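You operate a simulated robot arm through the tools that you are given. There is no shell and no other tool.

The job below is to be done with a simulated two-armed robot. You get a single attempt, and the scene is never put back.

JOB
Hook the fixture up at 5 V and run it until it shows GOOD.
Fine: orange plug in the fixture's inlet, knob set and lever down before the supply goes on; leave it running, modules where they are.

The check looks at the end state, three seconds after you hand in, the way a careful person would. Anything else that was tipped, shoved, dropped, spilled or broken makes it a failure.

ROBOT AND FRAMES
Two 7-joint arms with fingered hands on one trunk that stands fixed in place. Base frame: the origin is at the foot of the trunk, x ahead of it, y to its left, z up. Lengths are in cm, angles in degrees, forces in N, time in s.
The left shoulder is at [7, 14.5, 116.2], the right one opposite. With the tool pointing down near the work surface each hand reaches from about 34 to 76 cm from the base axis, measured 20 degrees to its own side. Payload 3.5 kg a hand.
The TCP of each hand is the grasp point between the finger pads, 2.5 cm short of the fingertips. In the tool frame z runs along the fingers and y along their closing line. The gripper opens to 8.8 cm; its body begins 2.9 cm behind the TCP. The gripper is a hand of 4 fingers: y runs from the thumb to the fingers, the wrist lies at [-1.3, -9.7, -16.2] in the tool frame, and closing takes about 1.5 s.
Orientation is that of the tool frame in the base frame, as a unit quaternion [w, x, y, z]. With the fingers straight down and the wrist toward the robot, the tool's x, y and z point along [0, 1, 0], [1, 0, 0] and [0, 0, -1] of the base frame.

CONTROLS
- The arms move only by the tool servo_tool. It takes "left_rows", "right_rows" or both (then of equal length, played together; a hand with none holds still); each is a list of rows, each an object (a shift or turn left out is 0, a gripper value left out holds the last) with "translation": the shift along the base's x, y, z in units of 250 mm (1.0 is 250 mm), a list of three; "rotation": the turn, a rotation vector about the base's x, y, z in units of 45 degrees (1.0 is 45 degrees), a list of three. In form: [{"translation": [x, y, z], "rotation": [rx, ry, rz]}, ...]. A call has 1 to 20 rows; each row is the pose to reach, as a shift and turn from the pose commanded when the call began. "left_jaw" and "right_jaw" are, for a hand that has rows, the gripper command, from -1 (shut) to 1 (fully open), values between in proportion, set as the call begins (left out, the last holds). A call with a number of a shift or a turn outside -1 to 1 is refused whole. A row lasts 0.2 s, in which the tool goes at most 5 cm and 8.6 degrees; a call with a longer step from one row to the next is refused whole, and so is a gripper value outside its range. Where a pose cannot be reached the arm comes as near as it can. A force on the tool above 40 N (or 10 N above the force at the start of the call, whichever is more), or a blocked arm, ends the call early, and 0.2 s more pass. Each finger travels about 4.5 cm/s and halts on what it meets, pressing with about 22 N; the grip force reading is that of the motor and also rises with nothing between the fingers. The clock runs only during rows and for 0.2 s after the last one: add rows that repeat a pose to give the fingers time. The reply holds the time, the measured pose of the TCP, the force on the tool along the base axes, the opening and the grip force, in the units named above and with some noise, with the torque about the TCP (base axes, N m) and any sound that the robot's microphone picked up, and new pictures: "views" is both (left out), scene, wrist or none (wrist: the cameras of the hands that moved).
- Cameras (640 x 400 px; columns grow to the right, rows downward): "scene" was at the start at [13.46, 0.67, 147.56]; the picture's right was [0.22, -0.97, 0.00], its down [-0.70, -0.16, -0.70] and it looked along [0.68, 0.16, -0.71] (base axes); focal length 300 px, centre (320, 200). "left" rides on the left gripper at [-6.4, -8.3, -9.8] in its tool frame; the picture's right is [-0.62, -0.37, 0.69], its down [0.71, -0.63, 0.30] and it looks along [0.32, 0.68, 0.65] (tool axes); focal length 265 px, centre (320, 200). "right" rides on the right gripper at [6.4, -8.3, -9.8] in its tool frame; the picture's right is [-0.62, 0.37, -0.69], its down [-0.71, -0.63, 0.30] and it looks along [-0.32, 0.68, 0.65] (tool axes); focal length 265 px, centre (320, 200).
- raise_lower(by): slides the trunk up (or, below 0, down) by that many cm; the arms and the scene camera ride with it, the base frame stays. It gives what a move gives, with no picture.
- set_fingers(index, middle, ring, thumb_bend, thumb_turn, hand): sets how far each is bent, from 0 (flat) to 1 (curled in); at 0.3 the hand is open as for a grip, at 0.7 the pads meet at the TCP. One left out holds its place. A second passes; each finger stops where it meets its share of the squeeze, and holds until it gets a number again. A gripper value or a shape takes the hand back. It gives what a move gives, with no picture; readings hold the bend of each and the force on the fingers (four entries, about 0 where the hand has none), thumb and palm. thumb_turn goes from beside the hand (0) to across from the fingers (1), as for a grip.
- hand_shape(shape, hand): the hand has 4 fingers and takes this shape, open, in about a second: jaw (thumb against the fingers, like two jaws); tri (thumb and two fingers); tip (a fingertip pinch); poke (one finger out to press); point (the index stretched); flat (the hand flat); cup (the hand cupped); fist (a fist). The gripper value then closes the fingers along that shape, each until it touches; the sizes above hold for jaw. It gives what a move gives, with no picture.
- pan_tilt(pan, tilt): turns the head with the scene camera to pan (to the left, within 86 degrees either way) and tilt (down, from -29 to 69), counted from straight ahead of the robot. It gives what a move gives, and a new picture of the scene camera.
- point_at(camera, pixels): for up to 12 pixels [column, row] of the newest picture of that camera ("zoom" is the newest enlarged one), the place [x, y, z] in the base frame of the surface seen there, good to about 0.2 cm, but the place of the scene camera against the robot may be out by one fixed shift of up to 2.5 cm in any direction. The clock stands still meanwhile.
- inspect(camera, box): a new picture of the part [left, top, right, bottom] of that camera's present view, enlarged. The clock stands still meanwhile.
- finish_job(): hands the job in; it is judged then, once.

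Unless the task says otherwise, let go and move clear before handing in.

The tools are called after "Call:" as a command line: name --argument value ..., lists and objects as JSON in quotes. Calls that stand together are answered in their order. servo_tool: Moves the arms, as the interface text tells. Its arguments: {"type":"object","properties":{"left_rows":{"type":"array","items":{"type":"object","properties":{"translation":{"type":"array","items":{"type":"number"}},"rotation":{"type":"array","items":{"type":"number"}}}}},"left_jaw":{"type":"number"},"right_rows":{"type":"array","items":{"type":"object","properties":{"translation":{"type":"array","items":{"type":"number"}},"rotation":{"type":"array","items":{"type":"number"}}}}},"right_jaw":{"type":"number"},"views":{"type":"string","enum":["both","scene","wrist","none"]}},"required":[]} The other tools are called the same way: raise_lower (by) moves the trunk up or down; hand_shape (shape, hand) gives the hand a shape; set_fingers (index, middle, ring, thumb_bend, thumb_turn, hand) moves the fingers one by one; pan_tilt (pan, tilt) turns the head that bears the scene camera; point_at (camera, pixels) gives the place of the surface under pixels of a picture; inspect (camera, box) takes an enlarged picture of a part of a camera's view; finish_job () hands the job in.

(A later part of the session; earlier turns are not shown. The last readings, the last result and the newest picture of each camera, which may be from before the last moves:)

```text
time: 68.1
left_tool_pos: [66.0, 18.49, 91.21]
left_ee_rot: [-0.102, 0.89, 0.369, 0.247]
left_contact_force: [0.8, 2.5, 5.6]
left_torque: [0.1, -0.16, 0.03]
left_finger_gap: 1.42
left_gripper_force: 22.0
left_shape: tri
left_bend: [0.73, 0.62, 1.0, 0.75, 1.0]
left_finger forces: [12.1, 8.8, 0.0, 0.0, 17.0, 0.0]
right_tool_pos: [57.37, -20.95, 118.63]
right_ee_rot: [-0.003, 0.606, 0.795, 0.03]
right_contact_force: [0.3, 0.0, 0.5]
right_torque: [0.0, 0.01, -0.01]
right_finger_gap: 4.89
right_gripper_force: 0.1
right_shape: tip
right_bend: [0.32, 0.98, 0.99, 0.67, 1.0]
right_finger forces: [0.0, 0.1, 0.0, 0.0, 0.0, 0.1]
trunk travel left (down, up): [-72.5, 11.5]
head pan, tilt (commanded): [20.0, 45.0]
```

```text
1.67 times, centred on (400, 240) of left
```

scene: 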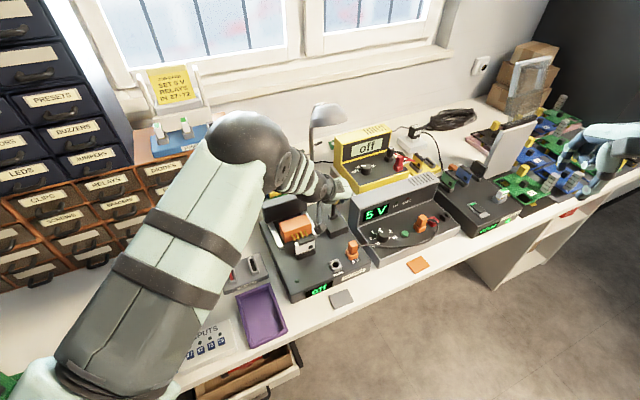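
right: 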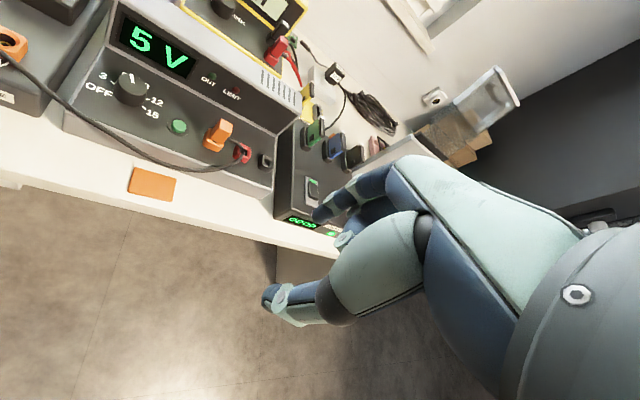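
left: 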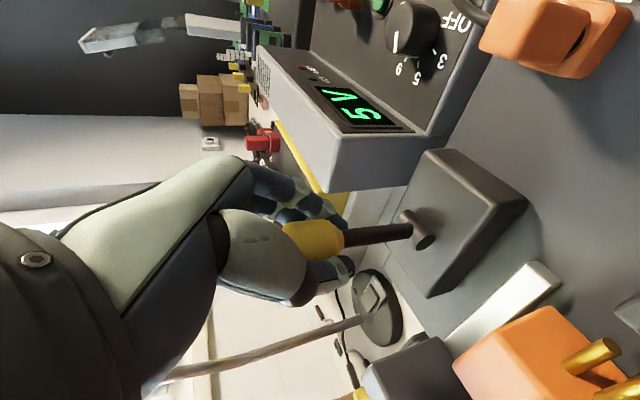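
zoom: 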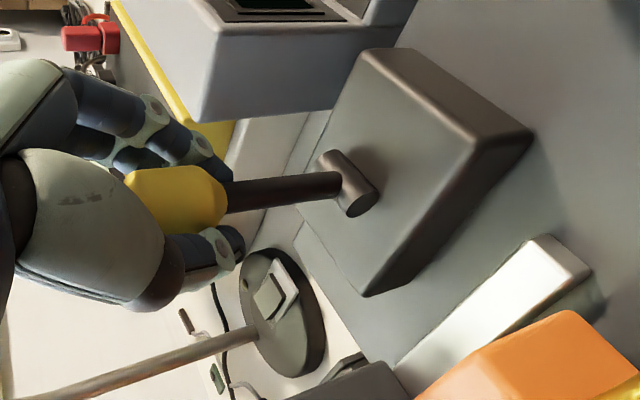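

The lever follows with low forces (≤6 N), and the orange head is sliding toward the module. I'll continue along the arc to about 45° forward.

Call:
servo_tool --left_rows '[{"translation": [-0.0167, -0.0167, -0.003]}, {"translation": [-0.0331, -0.0331, -0.008]}, {"translation": [-0.0492, -0.0492, -0.0155]}, {"translation": [-0.0648, -0.0648, -0.0244]}, {"translation": [-0.08, -0.08, -0.0358]}, {"translation": [-0.0942, -0.0942, -0.0484]}, {"translation": [-0.1075, -0.1075, -0.063]}, {"translation": [-0.1199, -0.1199, -0.0792]}, {"translation": [-0.1199, -0.1199, -0.0792]}]' --views "both"

Call:
inspect --camera "left" --box '[240, 120, 560, 360]'

```text
time: 69.9
left_tool_pos: [63.98, 16.58, 89.91]
left_ee_rot: [-0.111, 0.883, 0.374, 0.262]
left_contact_force: [6.3, 15.1, -0.7]
left_torque: [0.05, -0.04, 0.18]
left_finger_gap: 1.34
left_gripper_force: 22.1
left_shape: tri
left_bend: [0.73, 0.74, 1.0, 0.77, 1.0]
left_finger forces: [11.7, 10.5, 0.0, 0.0, 18.9, 0.0]
right_tool_pos: [57.37, -21.14, 118.56]
right_ee_rot: [-0.004, 0.607, 0.794, 0.029]
right_contact_force: [-0.3, -1.2, 0.2]
right_torque: [-0.02, 0.0, 0.01]
right_finger_gap: 4.89
right_gripper_force: 0.1
right_shape: tip
right_bend: [0.32, 0.98, 0.99, 0.67, 1.0]
right_finger forces: [0.0, 0.1, 0.0, 0.0, 0.1, 0.0]
trunk travel left (down, up): [-72.5, 11.5]
head pan, tilt (commanded): [20.0, 45.0]
stopped in row 9 (left hand): the force on the tool passed its limit at 42 N (the readings are from after the stop); the commanded pose is now the measured one
```

scene: 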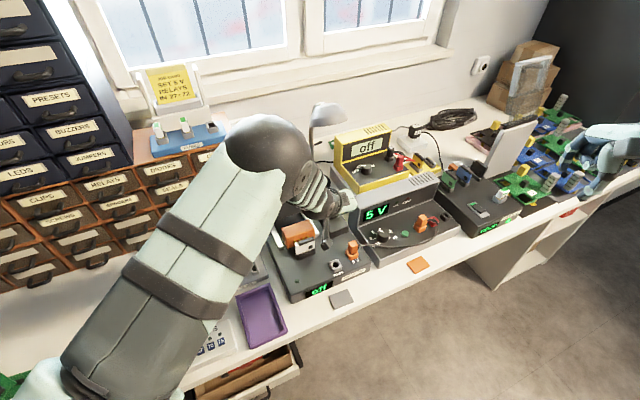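
left: 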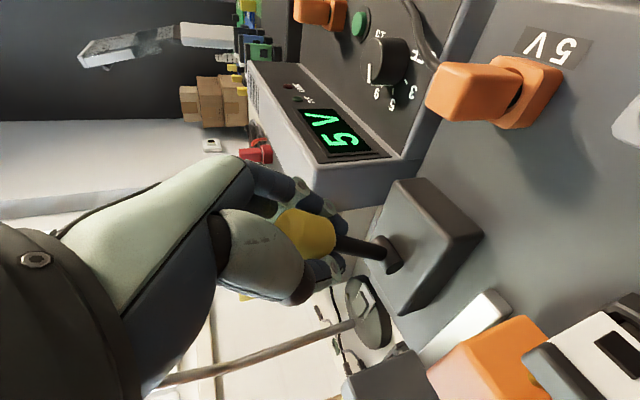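

```text
1.67 times, centred on (400, 240) of left
```

zoom: 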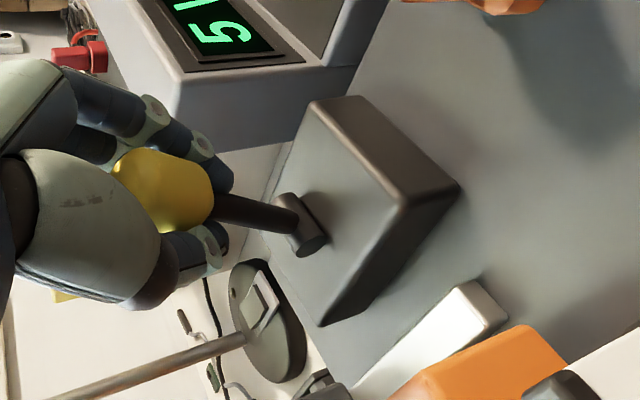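

Motion stopped at ~42 N with the lever about 32° forward – possibly its end stop. I'll inspect the head/module contact and the fixture display.

Call:
inspect --camera "scene" --box '[250, 180, 400, 310]'

Call:
inspect --camera "left" --box '[330, 160, 640, 400]'

```text
3.08 times, centred on (325, 245) of scene
```

zoom: 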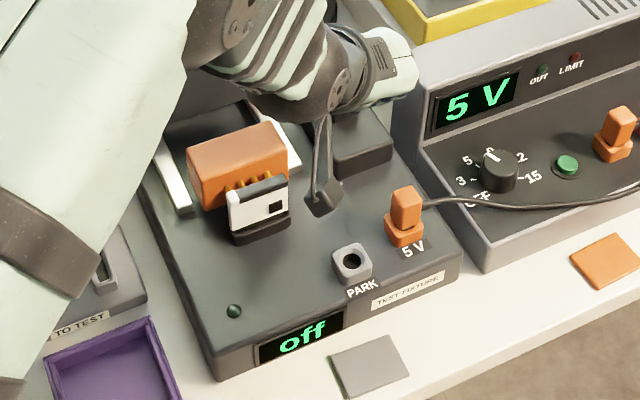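

```text
1.67 times, centred on (485, 280) of left
```

zoom: 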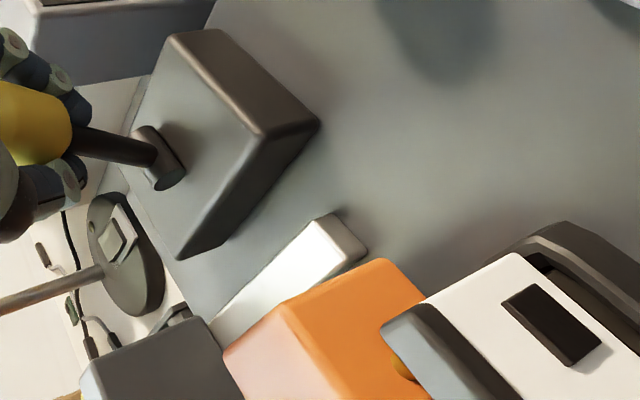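

The orange head has reached the module's back edge with its pins. I'll try a small extra push along the tangent (0.5 cm) to see whether the lever has more travel or is at its stop.

Call:
servo_tool --left_rows '[{"translation": [-0.004, -0.004, -0.004]}, {"translation": [-0.008, -0.008, -0.008]}, {"translation": [-0.012, -0.012, -0.012]}, {"translation": [-0.012, -0.012, -0.012]}]' --views "wrist"

Call:
inspect --camera "left" --box '[330, 160, 640, 400]'

```text
time: 70.9
left_tool_pos: [63.84, 16.57, 89.69]
left_ee_rot: [-0.109, 0.881, 0.376, 0.265]
left_contact_force: [19.0, 22.3, 14.8]
left_torque: [0.18, -0.33, 0.19]
left_finger_gap: 1.34
left_gripper_force: 21.9
left_shape: tri
left_bend: [0.73, 0.74, 1.0, 0.77, 1.0]
left_finger forces: [9.6, 24.1, 0.1, 0.0, 17.5, 0.1]
right_tool_pos: [57.5, -20.85, 118.57]
right_ee_rot: [-0.003, 0.608, 0.794, 0.029]
right_contact_force: [0.0, 0.3, -0.2]
right_torque: [-0.01, 0.01, -0.01]
right_finger_gap: 4.87
right_gripper_force: 0.1
right_shape: tip
right_bend: [0.32, 0.98, 0.99, 0.67, 1.0]
right_finger forces: [0.1, 0.0, 0.1, 0.0, 0.0, 0.0]
trunk travel left (down, up): [-72.5, 11.5]
head pan, tilt (commanded): [20.0, 45.0]
```

left: 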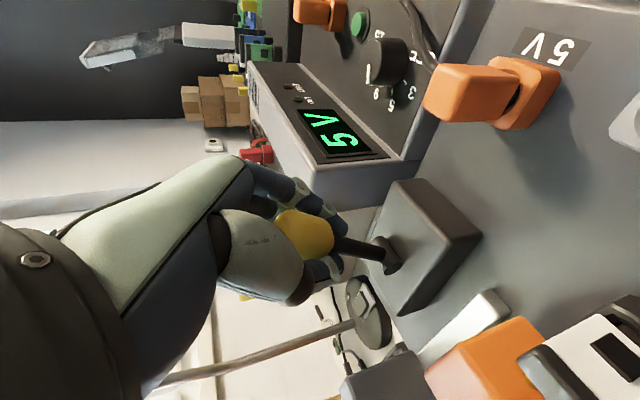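

```text
1.67 times, centred on (485, 280) of left
```

zoom: 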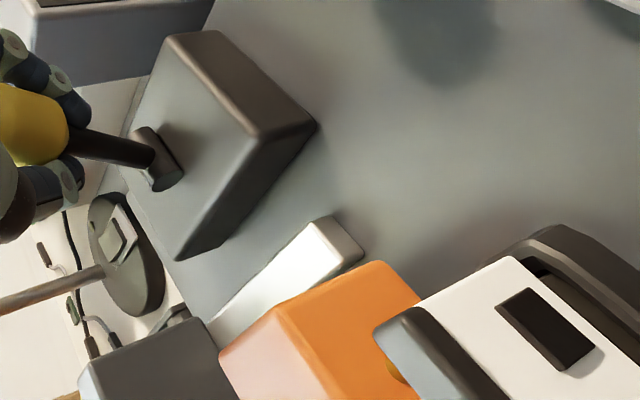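

Force rose to ~33 N with barely 2 mm of motion, so the lever is at its end stop. I'll relieve the push and open the fingers to see if it stays.

Call:
servo_tool --left_rows '[{"translation": [0.01, 0.01, 0.01]}, {"translation": [0.014, 0.014, 0.012]}, {"translation": [0.014, 0.014, 0.012]}]' --views "none"

Call:
servo_tool --left_rows '[{"translation": [0, 0, 0]}, {"translation": [0, 0, 0]}, {"translation": [0, 0, 0]}, {"translation": [0, 0, 0]}, {"translation": [0, 0, 0]}]' --left_jaw 0.2 --views "both"

Call:
inspect --camera "left" --box '[240, 120, 640, 400]'

```text
time: 71.7
left_tool_pos: [64.0, 16.56, 89.85]
left_ee_rot: [-0.108, 0.884, 0.374, 0.261]
left_contact_force: [11.4, 16.2, 10.2]
left_torque: [0.07, -0.26, 0.16]
left_finger_gap: 1.32
left_gripper_force: 22.1
left_shape: tri
left_bend: [0.73, 0.74, 1.0, 0.77, 1.0]
left_finger forces: [10.3, 16.5, 0.0, 0.1, 17.2, 0.0]
right_tool_pos: [57.41, -21.01, 118.52]
right_ee_rot: [-0.003, 0.607, 0.794, 0.029]
right_contact_force: [0.3, -0.3, -0.7]
right_torque: [-0.01, -0.02, 0.01]
right_finger_gap: 4.88
right_gripper_force: 0.1
right_shape: tip
right_bend: [0.32, 0.98, 0.99, 0.67, 1.0]
right_finger forces: [0.1, 0.1, 0.1, 0.0, 0.0, 0.1]
trunk travel left (down, up): [-72.5, 11.5]
head pan, tilt (commanded): [20.0, 45.0]
```

```text
time: 72.9
left_tool_pos: [63.8, 16.16, 89.88]
left_ee_rot: [-0.106, 0.885, 0.372, 0.258]
left_contact_force: [-0.4, 3.9, 1.8]
left_torque: [-0.09, -0.01, 0.02]
left_finger_gap: 5.23
left_gripper_force: 0.0
left_shape: tri
left_bend: [0.74, 0.41, 0.99, 0.65, 1.0]
left_finger forces: [0.0, 0.0, 3.3, 0.0, 0.1, 0.1]
right_tool_pos: [57.31, -21.14, 118.5]
right_ee_rot: [-0.003, 0.607, 0.794, 0.03]
right_contact_force: [0.7, 0.4, -0.6]
right_torque: [-0.01, 0.03, 0.01]
right_finger_gap: 4.88
right_gripper_force: 0.1
right_shape: tip
right_bend: [0.32, 0.98, 0.99, 0.67, 1.0]
right_finger forces: [0.0, 0.1, 0.1, 0.1, 0.1, 0.1]
trunk travel left (down, up): [-72.5, 11.5]
head pan, tilt (commanded): [20.0, 45.0]
```

scene: 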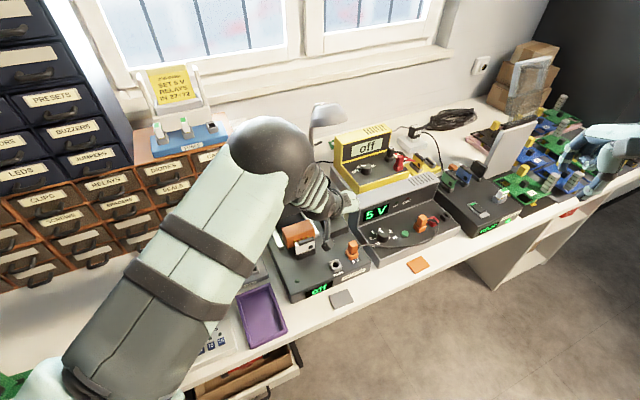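
left: 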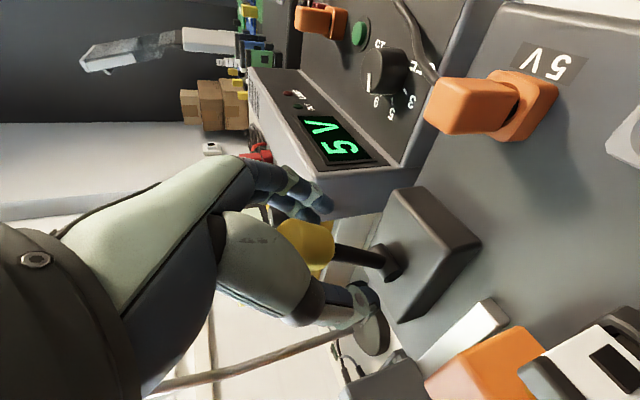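

```text
1.43 times, centred on (440, 260) of left
```

zoom: 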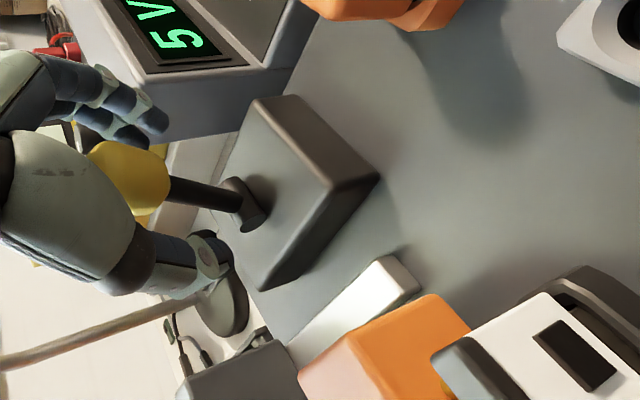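

Fingers are open; the curled ring finger touches the lever lightly (3.3 N). I'll measure the lever's current angle.

Call:
point_at --camera "zoom" --pixels '[[140, 165], [150, 185], [125, 160], [190, 190], [215, 195], [250, 195], [255, 210], [245, 220], [340, 330], [440, 320], [440, 350], [460, 385]]'

Call:
inspect --camera "scene" --box '[260, 190, 370, 300]'

```text
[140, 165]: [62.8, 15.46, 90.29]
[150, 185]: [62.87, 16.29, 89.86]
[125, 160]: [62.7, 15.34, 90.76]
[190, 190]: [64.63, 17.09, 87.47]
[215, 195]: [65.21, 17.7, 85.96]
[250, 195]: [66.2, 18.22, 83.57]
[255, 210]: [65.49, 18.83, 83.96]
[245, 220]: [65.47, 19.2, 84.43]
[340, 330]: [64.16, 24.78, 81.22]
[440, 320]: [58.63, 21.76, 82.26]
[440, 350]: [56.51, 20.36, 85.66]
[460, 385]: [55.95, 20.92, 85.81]
```

```text
3.64 times, centred on (315, 245) of scene
```

zoom: 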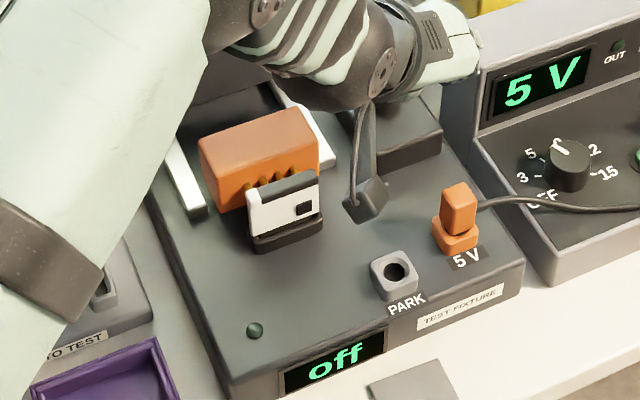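

The lever is now ≈35° forward and the head's front is at the rail ends with pins at the module. I'll slide the hand off along the handle axis and inspect the result.

Call:
servo_tool --left_rows '[{"translation": [0.005, 0.005, 0.004]}, {"translation": [-0.015, -0.015, 0.06]}, {"translation": [-0.05, -0.05, 0.14]}, {"translation": [-0.09, -0.09, 0.24]}, {"translation": [-0.13, -0.13, 0.35]}, {"translation": [-0.18, -0.1, 0.46]}, {"translation": [-0.24, -0.04, 0.56]}, {"translation": [-0.3, 0.04, 0.62]}, {"translation": [-0.3, 0.04, 0.62]}]' --views "both"

Call:
inspect --camera "scene" --box '[250, 170, 370, 300]'

Call:
inspect --camera "left" --box '[380, 150, 640, 400]'

```text
time: 74.9
left_tool_pos: [56.31, 16.98, 105.42]
left_ee_rot: [-0.106, 0.885, 0.373, 0.26]
left_contact_force: [-1.0, -1.0, 0.4]
left_torque: [-0.03, -0.01, 0.0]
left_finger_gap: 5.23
left_gripper_force: 0.0
left_shape: tri
left_bend: [0.74, 0.41, 0.99, 0.65, 1.0]
left_finger forces: [0.0, 0.0, 0.1, 0.0, 0.1, 0.0]
right_tool_pos: [57.33, -21.21, 118.55]
right_ee_rot: [-0.004, 0.607, 0.794, 0.031]
right_contact_force: [-0.2, 0.8, 1.0]
right_torque: [-0.01, 0.02, 0.01]
right_finger_gap: 4.88
right_gripper_force: 0.1
right_shape: tip
right_bend: [0.32, 0.98, 0.99, 0.67, 1.0]
right_finger forces: [0.1, 0.1, 0.1, 0.0, 0.1, 0.1]
trunk travel left (down, up): [-72.5, 11.5]
head pan, tilt (commanded): [20.0, 45.0]
```

scene: 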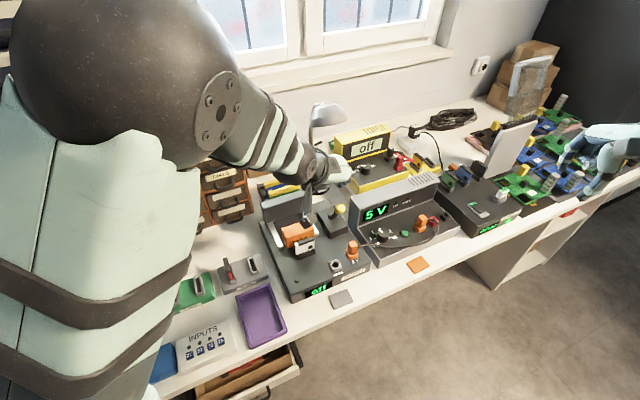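
left: 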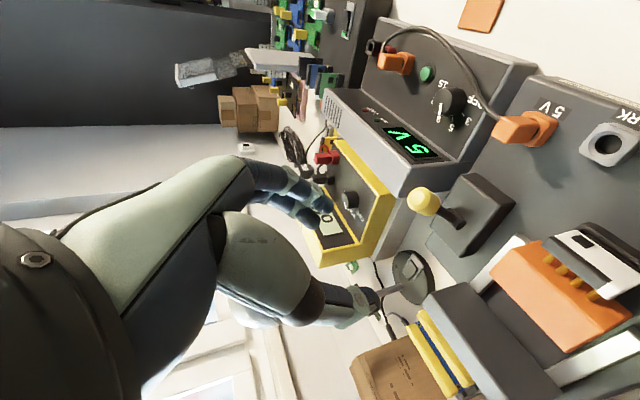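

```text
3.08 times, centred on (310, 235) of scene
```

zoom: 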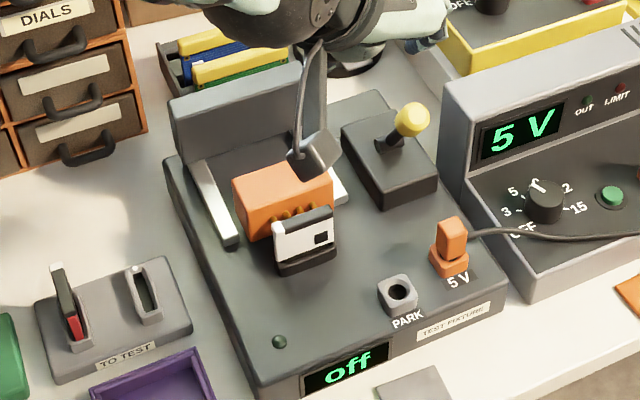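

```text
1.60 times, centred on (510, 275) of left
```

zoom: 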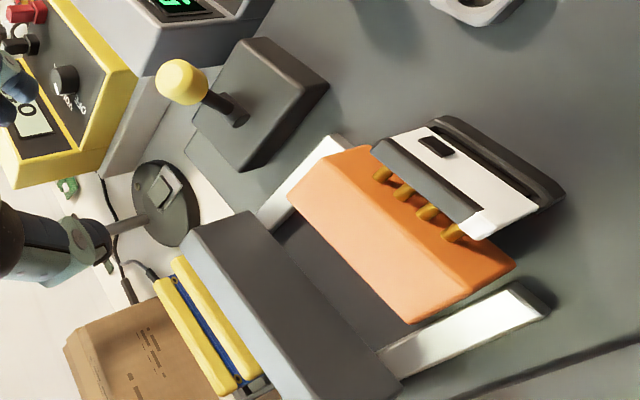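

Hand is clear. The pins now touch the module's back; I'll measure the lever's resting angle to see whether it stayed down.

Call:
point_at --camera "zoom" --pixels '[[183, 82], [170, 75], [195, 90], [215, 100], [237, 112], [375, 172], [405, 190], [430, 215], [340, 205], [360, 150], [330, 140], [545, 300]]'

Call:
pan_tilt --pan 26 --tilt 52

```text
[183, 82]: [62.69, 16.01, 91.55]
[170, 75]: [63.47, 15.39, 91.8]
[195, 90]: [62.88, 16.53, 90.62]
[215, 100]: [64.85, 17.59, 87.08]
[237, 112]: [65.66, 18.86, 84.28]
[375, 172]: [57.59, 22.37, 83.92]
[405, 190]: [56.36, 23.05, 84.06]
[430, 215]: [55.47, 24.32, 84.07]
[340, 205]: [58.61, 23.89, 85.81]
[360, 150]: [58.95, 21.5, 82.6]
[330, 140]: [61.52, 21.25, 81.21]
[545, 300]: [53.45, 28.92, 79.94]
```

```text
time: 75.6
left_tool_pos: [56.41, 17.03, 105.42]
left_ee_rot: [-0.106, 0.885, 0.372, 0.26]
left_contact_force: [0.4, -1.0, -0.7]
left_torque: [-0.04, 0.0, 0.01]
left_finger_gap: 5.23
left_gripper_force: 0.0
left_shape: tri
left_bend: [0.74, 0.41, 0.99, 0.65, 1.0]
left_finger forces: [0.0, 0.0, 0.0, 0.0, 0.0, 0.1]
right_tool_pos: [57.31, -21.13, 118.68]
right_ee_rot: [-0.003, 0.607, 0.794, 0.031]
right_contact_force: [-0.9, -0.1, -1.7]
right_torque: [-0.04, -0.01, 0.01]
right_finger_gap: 4.89
right_gripper_force: 0.0
right_shape: tip
right_bend: [0.32, 0.98, 0.99, 0.67, 1.0]
right_finger forces: [0.1, 0.1, 0.1, 0.0, 0.0, 0.1]
trunk travel left (down, up): [-72.5, 11.5]
head pan, tilt (commanded): [26.0, 52.0]
```

scene: 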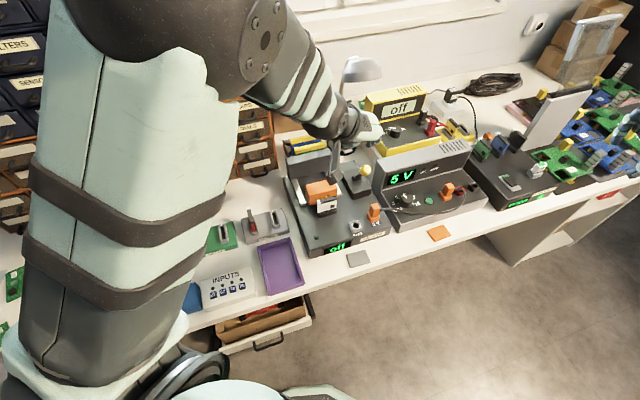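

The lever stays at ≈−29° (total ≈55° stroke), pure tangential resistance indicated a hard stop, and PARK/plug pixels haven't moved, so the fixture didn't shift. I'll park the left arm out of the way and re-inspect the fixture.

Call:
servo_tool --left_rows '[{"translation": [-0.04, 0.04, 0.06], "rotation": [-0.05, 0.02, 0.08]}, {"translation": [-0.08, 0.1, 0.12], "rotation": [-0.12, 0.05, 0.18]}, {"translation": [-0.12, 0.18, 0.18], "rotation": [-0.19, 0.08, 0.29]}, {"translation": [-0.16, 0.27, 0.23], "rotation": [-0.26, 0.108, 0.4]}, {"translation": [-0.2, 0.36, 0.25], "rotation": [-0.33, 0.137, 0.51]}, {"translation": [-0.24, 0.45, 0.25], "rotation": [-0.4, 0.166, 0.62]}, {"translation": [-0.28, 0.53, 0.25], "rotation": [-0.47, 0.195, 0.73]}, {"translation": [-0.32, 0.6, 0.25], "rotation": [-0.54, 0.224, 0.84]}, {"translation": [-0.35, 0.64, 0.25], "rotation": [-0.6, 0.249, 0.93]}, {"translation": [-0.36, 0.66, 0.25], "rotation": [-0.632, 0.262, 0.977]}, {"translation": [-0.36, 0.66, 0.25], "rotation": [-0.632, 0.262, 0.977]}]' --views "both"

Call:
inspect --camera "scene" --box '[270, 130, 420, 270]'

Call:
inspect --camera "left" --box '[360, 100, 640, 340]'

```text
time: 78.0
left_tool_pos: [47.35, 33.47, 111.65]
left_ee_rot: [-0.016, 0.702, 0.712, 0.015]
left_contact_force: [0.4, -0.1, 0.3]
left_torque: [0.04, 0.03, 0.0]
left_finger_gap: 5.24
left_gripper_force: 0.0
left_shape: tri
left_bend: [0.74, 0.41, 0.99, 0.65, 1.0]
left_finger forces: [0.0, 0.1, 0.0, 0.0, 0.0, 0.0]
right_tool_pos: [57.3, -21.31, 118.61]
right_ee_rot: [-0.003, 0.607, 0.794, 0.03]
right_contact_force: [-0.5, 0.1, -0.5]
right_torque: [0.01, 0.0, 0.0]
right_finger_gap: 4.9
right_gripper_force: 0.0
right_shape: tip
right_bend: [0.32, 0.98, 0.99, 0.67, 1.0]
right_finger forces: [0.0, 0.1, 0.0, 0.0, 0.0, 0.1]
trunk travel left (down, up): [-72.5, 11.5]
head pan, tilt (commanded): [26.0, 52.0]
```

scene: 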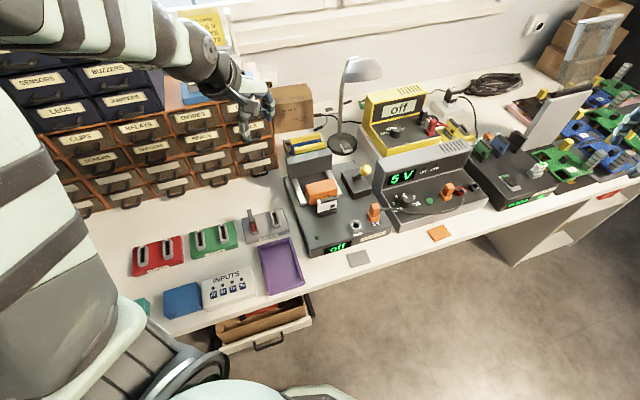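
left: 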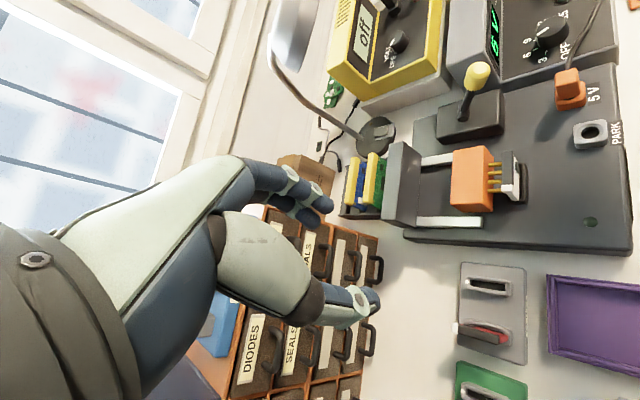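

```text
2.86 times, centred on (345, 200) of scene
```

zoom: 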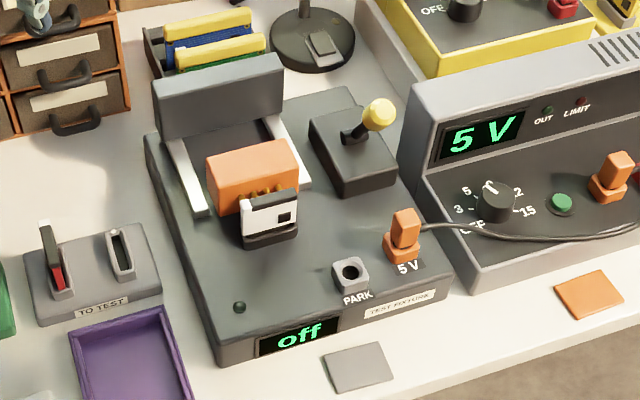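

```text
1.67 times, centred on (500, 220) of left
```

zoom: 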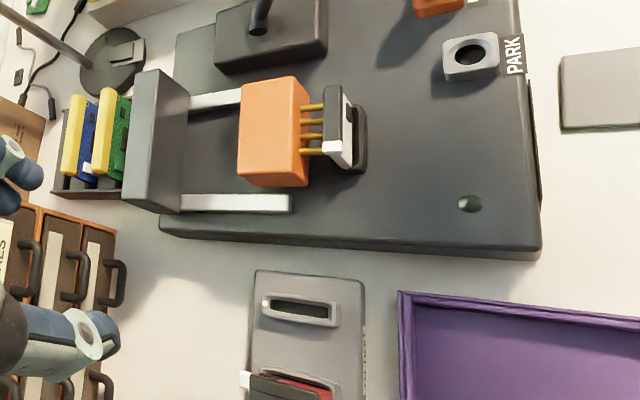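

The lever is fully forward (~±0.5 rad stroke) and all four pins sit on the module. Now for the supply's green button: I'll set the right hand to "poke" and study where its fingertip lies.

Call:
hand_shape --hand "right" --shape "poke"

Call:
servo_tool --left_rows '[{"translation": [0, 0.02, 0.08]}, {"translation": [0, 0.04, 0.2]}, {"translation": [0, 0.04, 0.32]}, {"translation": [0, 0.04, 0.4]}, {"translation": [0, 0.04, 0.4]}]' --right_rows '[{"translation": [0, 0, 0]}, {"translation": [0, 0, 0]}, {"translation": [0, 0, 0]}, {"translation": [0, 0, 0]}, {"translation": [0, 0, 0]}]' --views "wrist"

Call:
inspect --camera "right" --box '[230, 120, 480, 340]'

```text
time: 78.9
left_tool_pos: [47.27, 33.43, 111.71]
left_ee_rot: [-0.016, 0.702, 0.711, 0.015]
left_contact_force: [0.0, 0.8, 0.7]
left_torque: [-0.01, 0.0, 0.0]
left_finger_gap: 5.23
left_gripper_force: 0.0
left_shape: tri
left_bend: [0.74, 0.41, 0.99, 0.65, 1.0]
left_finger forces: [0.0, 0.0, 0.1, 0.0, 0.1, 0.1]
right_tool_pos: [57.33, -21.08, 118.55]
right_ee_rot: [-0.004, 0.608, 0.794, 0.03]
right_contact_force: [0.4, -0.3, 0.4]
right_torque: [0.01, 0.0, 0.01]
right_finger_gap: 0.0
right_gripper_force: 0.0
right_shape: poke
right_bend: [0.7, 0.7, 0.99, 1.0, 1.0]
right_finger forces: [0.1, 0.0, 0.0, 0.0, 0.0, 0.0]
trunk travel left (down, up): [-72.5, 11.5]
head pan, tilt (commanded): [26.0, 52.0]
```

```text
time: 80.1
left_tool_pos: [47.33, 34.52, 121.59]
left_ee_rot: [-0.017, 0.702, 0.711, 0.016]
left_contact_force: [-0.4, 0.2, -0.4]
left_torque: [0.02, -0.05, 0.0]
left_finger_gap: 5.23
left_gripper_force: 0.0
left_shape: tri
left_bend: [0.74, 0.41, 0.99, 0.65, 1.0]
left_finger forces: [0.0, 0.0, 0.1, 0.1, 0.0, 0.0]
right_tool_pos: [57.43, -21.19, 118.65]
right_ee_rot: [-0.004, 0.607, 0.794, 0.03]
right_contact_force: [-0.8, -0.3, -0.6]
right_torque: [-0.01, 0.0, -0.01]
right_finger_gap: 0.0
right_gripper_force: 0.1
right_shape: poke
right_bend: [0.7, 0.7, 0.99, 1.0, 1.0]
right_finger forces: [0.1, 0.0, 0.0, 0.1, 0.0, 0.0]
trunk travel left (down, up): [-72.5, 11.5]
head pan, tilt (commanded): [26.0, 52.0]
```

right: 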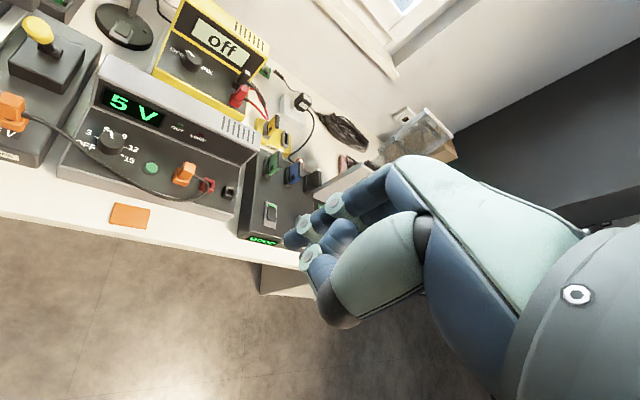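
left: 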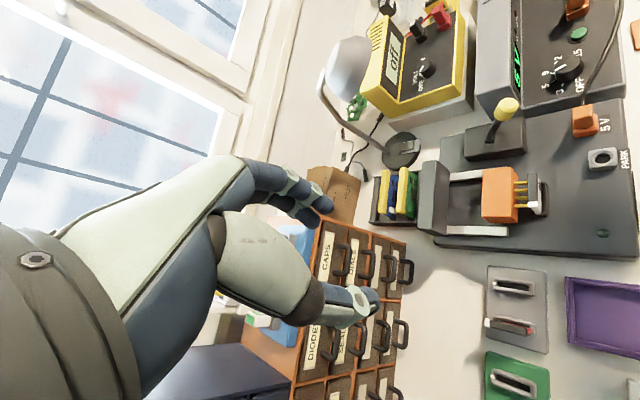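

```text
1.82 times, centred on (355, 230) of right
```

zoom: 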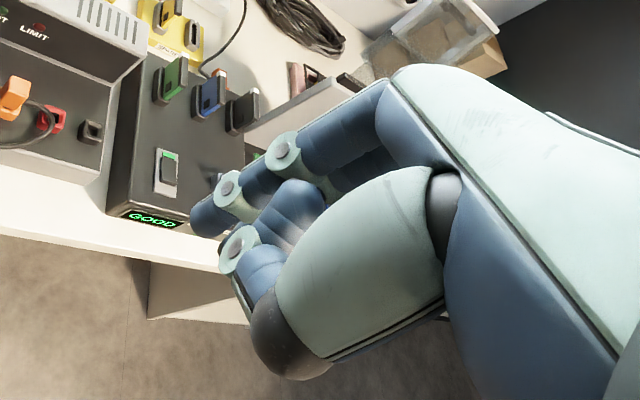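

Call:
point_at --camera "zoom" --pixels '[[200, 220], [195, 230], [215, 215], [225, 195], [240, 245], [255, 265], [290, 215], [285, 155], [205, 205]]'

Call:
point_at --camera "right" --pixels '[[151, 168], [146, 166], [156, 170], [182, 175], [208, 185], [110, 138], [150, 163], [151, 174]]'

```text
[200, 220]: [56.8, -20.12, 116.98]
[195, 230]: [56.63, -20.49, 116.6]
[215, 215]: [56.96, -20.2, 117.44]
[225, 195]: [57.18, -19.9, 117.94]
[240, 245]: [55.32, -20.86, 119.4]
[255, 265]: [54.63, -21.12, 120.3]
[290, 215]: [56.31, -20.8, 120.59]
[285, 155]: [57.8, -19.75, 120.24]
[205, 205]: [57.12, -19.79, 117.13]
```

```text
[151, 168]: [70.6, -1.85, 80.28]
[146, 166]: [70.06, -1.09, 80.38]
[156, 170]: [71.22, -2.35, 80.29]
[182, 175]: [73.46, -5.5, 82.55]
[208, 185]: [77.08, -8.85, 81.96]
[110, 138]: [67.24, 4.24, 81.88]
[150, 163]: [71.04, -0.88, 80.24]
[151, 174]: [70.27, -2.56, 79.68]
```

Poke fingertip lies ~2.3 cm below TCP, with thumb tucked well above. Button centre ≈[70.7,−1.7,80.3]. I'll lower the trunk 14 cm for reach, then hover above the button with an 18° forward tilt.

Call:
raise_lower --by -14

Call:
servo_tool --right_rows '[{"translation": [0.06, 0.09, 0], "rotation": [0.01, -0.043, 0.04]}, {"translation": [0.12, 0.18, 0], "rotation": [0.02, -0.085, 0.08]}, {"translation": [0.19, 0.29, -0.03], "rotation": [0.031, -0.128, 0.119]}, {"translation": [0.26, 0.4, -0.08], "rotation": [0.041, -0.17, 0.159]}, {"translation": [0.33, 0.5, -0.16], "rotation": [0.052, -0.213, 0.199]}, {"translation": [0.39, 0.59, -0.26], "rotation": [0.062, -0.255, 0.239]}, {"translation": [0.45, 0.68, -0.36], "rotation": [0.072, -0.298, 0.278]}, {"translation": [0.508, 0.76, -0.46], "rotation": [0.083, -0.341, 0.318]}, {"translation": [0.508, 0.76, -0.46], "rotation": [0.083, -0.341, 0.318]}]' --views "both"

Call:
inspect --camera "right" --box '[120, 120, 440, 360]'

```text
time: 81.8
left_tool_pos: [47.32, 34.68, 107.7]
left_ee_rot: [-0.016, 0.702, 0.712, 0.016]
left_contact_force: [0.1, 0.1, 0.4]
left_torque: [0.02, 0.01, -0.01]
left_finger_gap: 5.24
left_gripper_force: 0.1
left_shape: tri
left_bend: [0.74, 0.41, 0.99, 0.65, 1.0]
left_finger forces: [0.0, 0.1, 0.0, 0.0, 0.0, 0.0]
right_tool_pos: [57.28, -21.2, 104.57]
right_ee_rot: [-0.004, 0.607, 0.794, 0.03]
right_contact_force: [0.4, 0.1, 0.3]
right_torque: [-0.01, -0.02, -0.03]
right_finger_gap: 0.02
right_gripper_force: 0.0
right_shape: poke
right_bend: [0.7, 0.7, 0.99, 1.0, 1.0]
right_finger forces: [0.1, 0.0, 0.1, 0.0, 0.1, 0.0]
trunk travel left (down, up): [-58.5, 25.5]
head pan, tilt (commanded): [26.0, 52.0]
```

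```text
time: 83.8
left_tool_pos: [47.5, 34.59, 107.86]
left_ee_rot: [-0.016, 0.703, 0.711, 0.016]
left_contact_force: [0.4, -0.3, 0.8]
left_torque: [0.0, -0.01, -0.01]
left_finger_gap: 5.24
left_gripper_force: 0.0
left_shape: tri
left_bend: [0.74, 0.41, 0.99, 0.65, 1.0]
left_finger forces: [0.0, 0.1, 0.0, 0.0, 0.0, 0.0]
right_tool_pos: [69.95, -2.21, 93.21]
right_ee_rot: [0.078, 0.494, 0.855, 0.137]
right_contact_force: [0.1, 0.7, 0.1]
right_torque: [0.03, 0.01, -0.01]
right_finger_gap: 0.01
right_gripper_force: 0.1
right_shape: poke
right_bend: [0.7, 0.7, 0.99, 1.0, 1.0]
right_finger forces: [0.1, 0.0, 0.1, 0.0, 0.0, 0.0]
trunk travel left (down, up): [-58.5, 25.5]
head pan, tilt (commanded): [26.0, 52.0]
```

scene: 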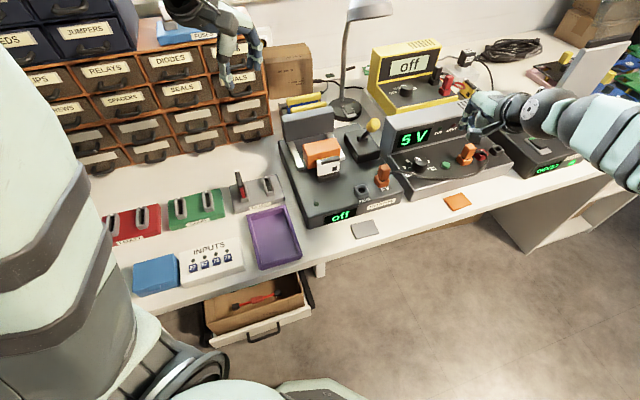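
right: 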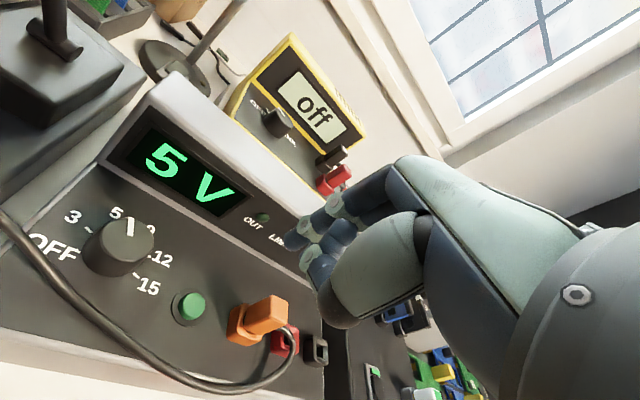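

```text
1.67 times, centred on (280, 240) of right
```

zoom: 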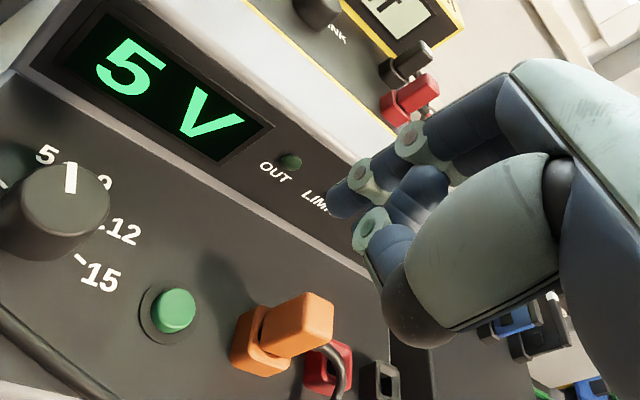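

Hovering well; I'll measure fingertip and button positions in this picture.

Call:
point_at --camera "zoom" --pixels '[[335, 208], [332, 215], [345, 200], [345, 215], [372, 235], [390, 260], [172, 305], [160, 308], [188, 308], [175, 325], [172, 293], [300, 320]]'

```text
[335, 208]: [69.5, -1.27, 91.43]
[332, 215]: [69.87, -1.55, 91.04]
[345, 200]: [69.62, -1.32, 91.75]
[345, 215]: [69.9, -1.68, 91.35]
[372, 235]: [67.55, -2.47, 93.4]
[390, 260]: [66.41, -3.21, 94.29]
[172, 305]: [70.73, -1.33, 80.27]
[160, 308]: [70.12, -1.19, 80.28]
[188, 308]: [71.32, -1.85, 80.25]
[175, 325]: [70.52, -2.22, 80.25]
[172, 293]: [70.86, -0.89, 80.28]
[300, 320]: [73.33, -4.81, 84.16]
```

Call:
inspect --camera "scene" --box '[410, 80, 530, 190]'

Call:
inspect --camera "right" --box '[270, 170, 390, 290]'

```text
3.64 times, centred on (470, 135) of scene
```

zoom: 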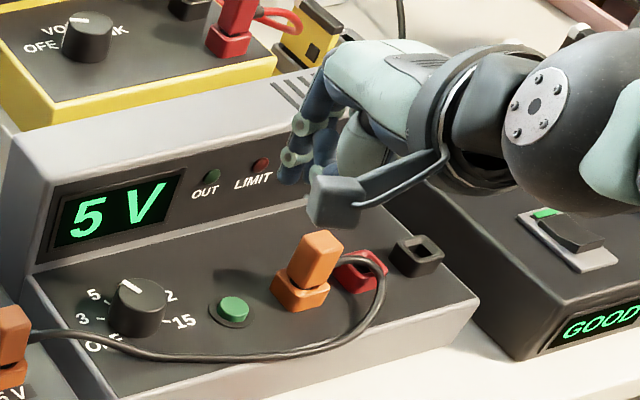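

```text
3.33 times, centred on (330, 230) of right
```

zoom: 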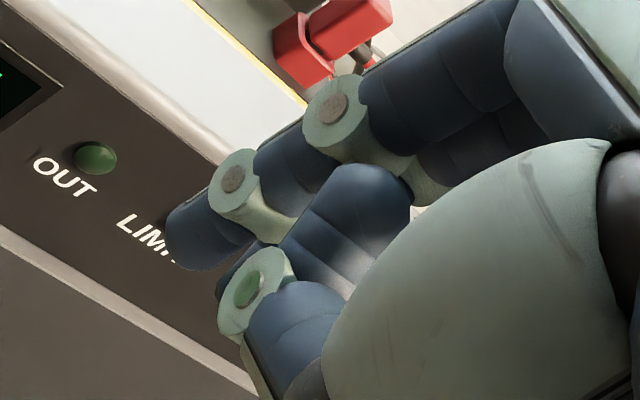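

The middle finger seems extended beside the index, so I'll curl it to leave a single clean pressing finger.

Call:
set_fingers --hand "right" --middle 1.0

Call:
servo_tool --right_rows '[{"translation": [0.02, 0.023, -0.08]}, {"translation": [0.02, 0.023, -0.18]}, {"translation": [0.02, 0.023, -0.27]}, {"translation": [0.02, 0.023, -0.34]}, {"translation": [0.02, 0.023, -0.34]}]' --views "both"

Call:
inspect --camera "right" --box '[200, 140, 400, 340]'

Call:
inspect --camera "scene" --box '[390, 90, 520, 210]'

```text
time: 84.8
left_tool_pos: [47.46, 34.54, 107.58]
left_ee_rot: [-0.017, 0.703, 0.711, 0.016]
left_contact_force: [-0.6, 0.2, -0.1]
left_torque: [0.01, 0.02, 0.01]
left_finger_gap: 5.24
left_gripper_force: 0.0
left_shape: tri
left_bend: [0.74, 0.41, 0.99, 0.65, 1.0]
left_finger forces: [0.0, 0.0, 0.1, 0.1, 0.0, 0.0]
right_tool_pos: [69.95, -2.14, 93.21]
right_ee_rot: [0.079, 0.494, 0.855, 0.137]
right_contact_force: [-1.1, 0.5, 0.1]
right_torque: [0.01, 0.0, 0.01]
right_finger_gap: 2.27
right_gripper_force: 0.0
right_shape: fingers
right_bend: [0.7, 1.0, 0.99, 1.0, 1.0]
right_finger forces: [0.0, 0.1, 0.1, 0.1, 0.1, 0.0]
trunk travel left (down, up): [-58.5, 25.5]
head pan, tilt (commanded): [26.0, 52.0]
```

```text
time: 86.0
left_tool_pos: [47.4, 34.48, 107.8]
left_ee_rot: [-0.016, 0.703, 0.711, 0.015]
left_contact_force: [0.5, -0.1, 0.2]
left_torque: [0.0, 0.02, -0.01]
left_finger_gap: 5.24
left_gripper_force: 0.0
left_shape: tri
left_bend: [0.74, 0.41, 0.99, 0.65, 1.0]
left_finger forces: [0.1, 0.0, 0.1, 0.0, 0.1, 0.0]
right_tool_pos: [70.54, -1.51, 84.51]
right_ee_rot: [0.079, 0.494, 0.855, 0.136]
right_contact_force: [0.3, -0.6, -0.2]
right_torque: [0.01, 0.0, 0.02]
right_finger_gap: 2.27
right_gripper_force: 0.1
right_shape: fingers
right_bend: [0.7, 1.0, 0.99, 1.0, 1.0]
right_finger forces: [0.1, 0.0, 0.0, 0.0, 0.0, 0.0]
trunk travel left (down, up): [-58.5, 25.5]
head pan, tilt (commanded): [26.0, 52.0]
```

scene: 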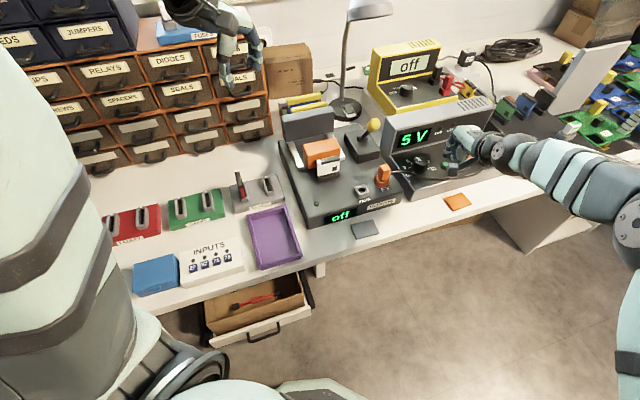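
right: 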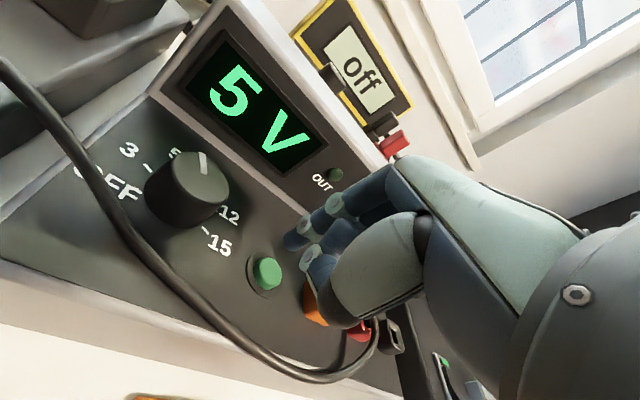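

```text
2.00 times, centred on (300, 240) of right
```

zoom: 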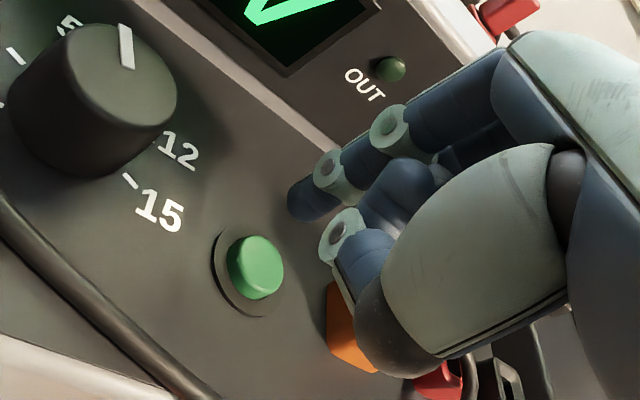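

```text
3.33 times, centred on (455, 150) of scene
```

zoom: 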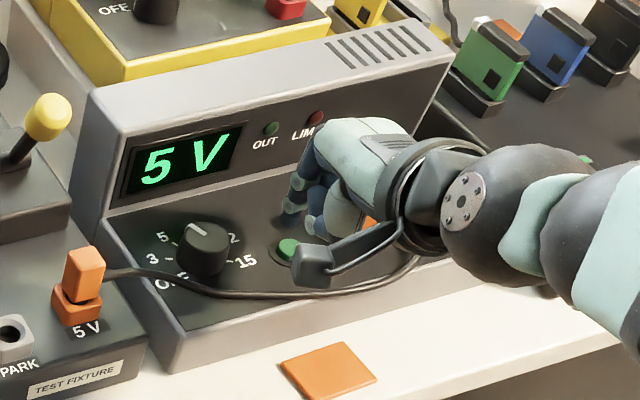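

Call:
point_at --camera "right" --pixels '[[293, 243], [287, 240], [297, 247], [266, 271], [258, 273], [275, 272], [267, 262], [267, 283], [312, 300], [320, 258], [335, 320], [348, 335]]'

```text
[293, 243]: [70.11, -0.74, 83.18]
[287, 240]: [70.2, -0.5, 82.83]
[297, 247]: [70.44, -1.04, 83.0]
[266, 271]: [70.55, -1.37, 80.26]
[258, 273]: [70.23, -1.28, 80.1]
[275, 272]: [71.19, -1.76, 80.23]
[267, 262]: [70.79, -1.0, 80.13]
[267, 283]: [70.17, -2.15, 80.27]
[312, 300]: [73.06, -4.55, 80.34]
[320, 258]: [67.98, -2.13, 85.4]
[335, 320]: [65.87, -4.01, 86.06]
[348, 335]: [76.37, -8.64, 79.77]
```

Fingertip ≈[70.75,−1.4,82.2] sits right over the button (70.6,−1.55,80.27). I'll descend 1.8 cm to near-touch, then press in small steps.

Call:
servo_tool --right_rows '[{"translation": [-0.005, -0.005, -0.025]}, {"translation": [-0.005, -0.005, -0.05]}, {"translation": [-0.005, -0.005, -0.07]}, {"translation": [-0.005, -0.005, -0.07]}]' --views "wrist"

Call:
inspect --camera "right" --box '[200, 140, 400, 340]'

```text
time: 87.0
left_tool_pos: [47.35, 34.52, 107.62]
left_ee_rot: [-0.017, 0.703, 0.711, 0.016]
left_contact_force: [-0.9, -0.2, 0.0]
left_torque: [0.02, -0.01, 0.0]
left_finger_gap: 5.23
left_gripper_force: 0.1
left_shape: tri
left_bend: [0.74, 0.41, 0.99, 0.65, 1.0]
left_finger forces: [0.0, 0.1, 0.1, 0.0, 0.1, 0.1]
right_tool_pos: [70.48, -1.73, 82.82]
right_ee_rot: [0.078, 0.494, 0.855, 0.136]
right_contact_force: [-0.1, 0.7, -0.8]
right_torque: [-0.01, 0.01, 0.0]
right_finger_gap: 2.28
right_gripper_force: 0.1
right_shape: fingers
right_bend: [0.7, 1.0, 0.99, 1.0, 1.0]
right_finger forces: [0.1, 0.0, 0.0, 0.0, 0.0, 0.0]
trunk travel left (down, up): [-58.5, 25.5]
head pan, tilt (commanded): [26.0, 52.0]
```

right: 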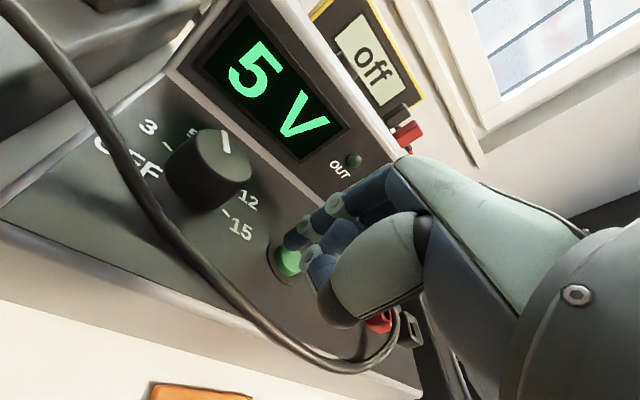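

```text
2.00 times, centred on (300, 240) of right
```

zoom: 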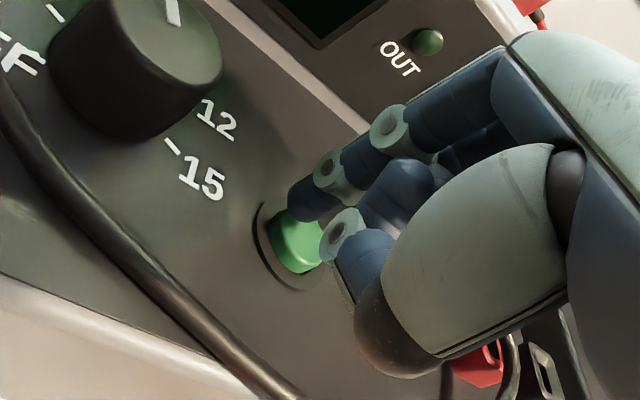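

Call:
point_at --camera "zoom" --pixels '[[300, 213], [292, 205], [310, 218], [320, 212], [295, 248], [275, 240], [315, 265], [300, 228], [288, 262], [335, 225], [350, 280], [345, 245]]'

```text
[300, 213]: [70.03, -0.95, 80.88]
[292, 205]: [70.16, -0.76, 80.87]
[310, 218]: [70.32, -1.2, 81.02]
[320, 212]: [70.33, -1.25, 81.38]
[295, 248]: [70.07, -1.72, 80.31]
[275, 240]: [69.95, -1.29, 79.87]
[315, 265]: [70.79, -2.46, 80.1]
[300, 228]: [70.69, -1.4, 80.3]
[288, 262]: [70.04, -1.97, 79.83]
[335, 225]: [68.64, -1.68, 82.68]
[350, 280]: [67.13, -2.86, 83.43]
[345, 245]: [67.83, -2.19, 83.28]
```

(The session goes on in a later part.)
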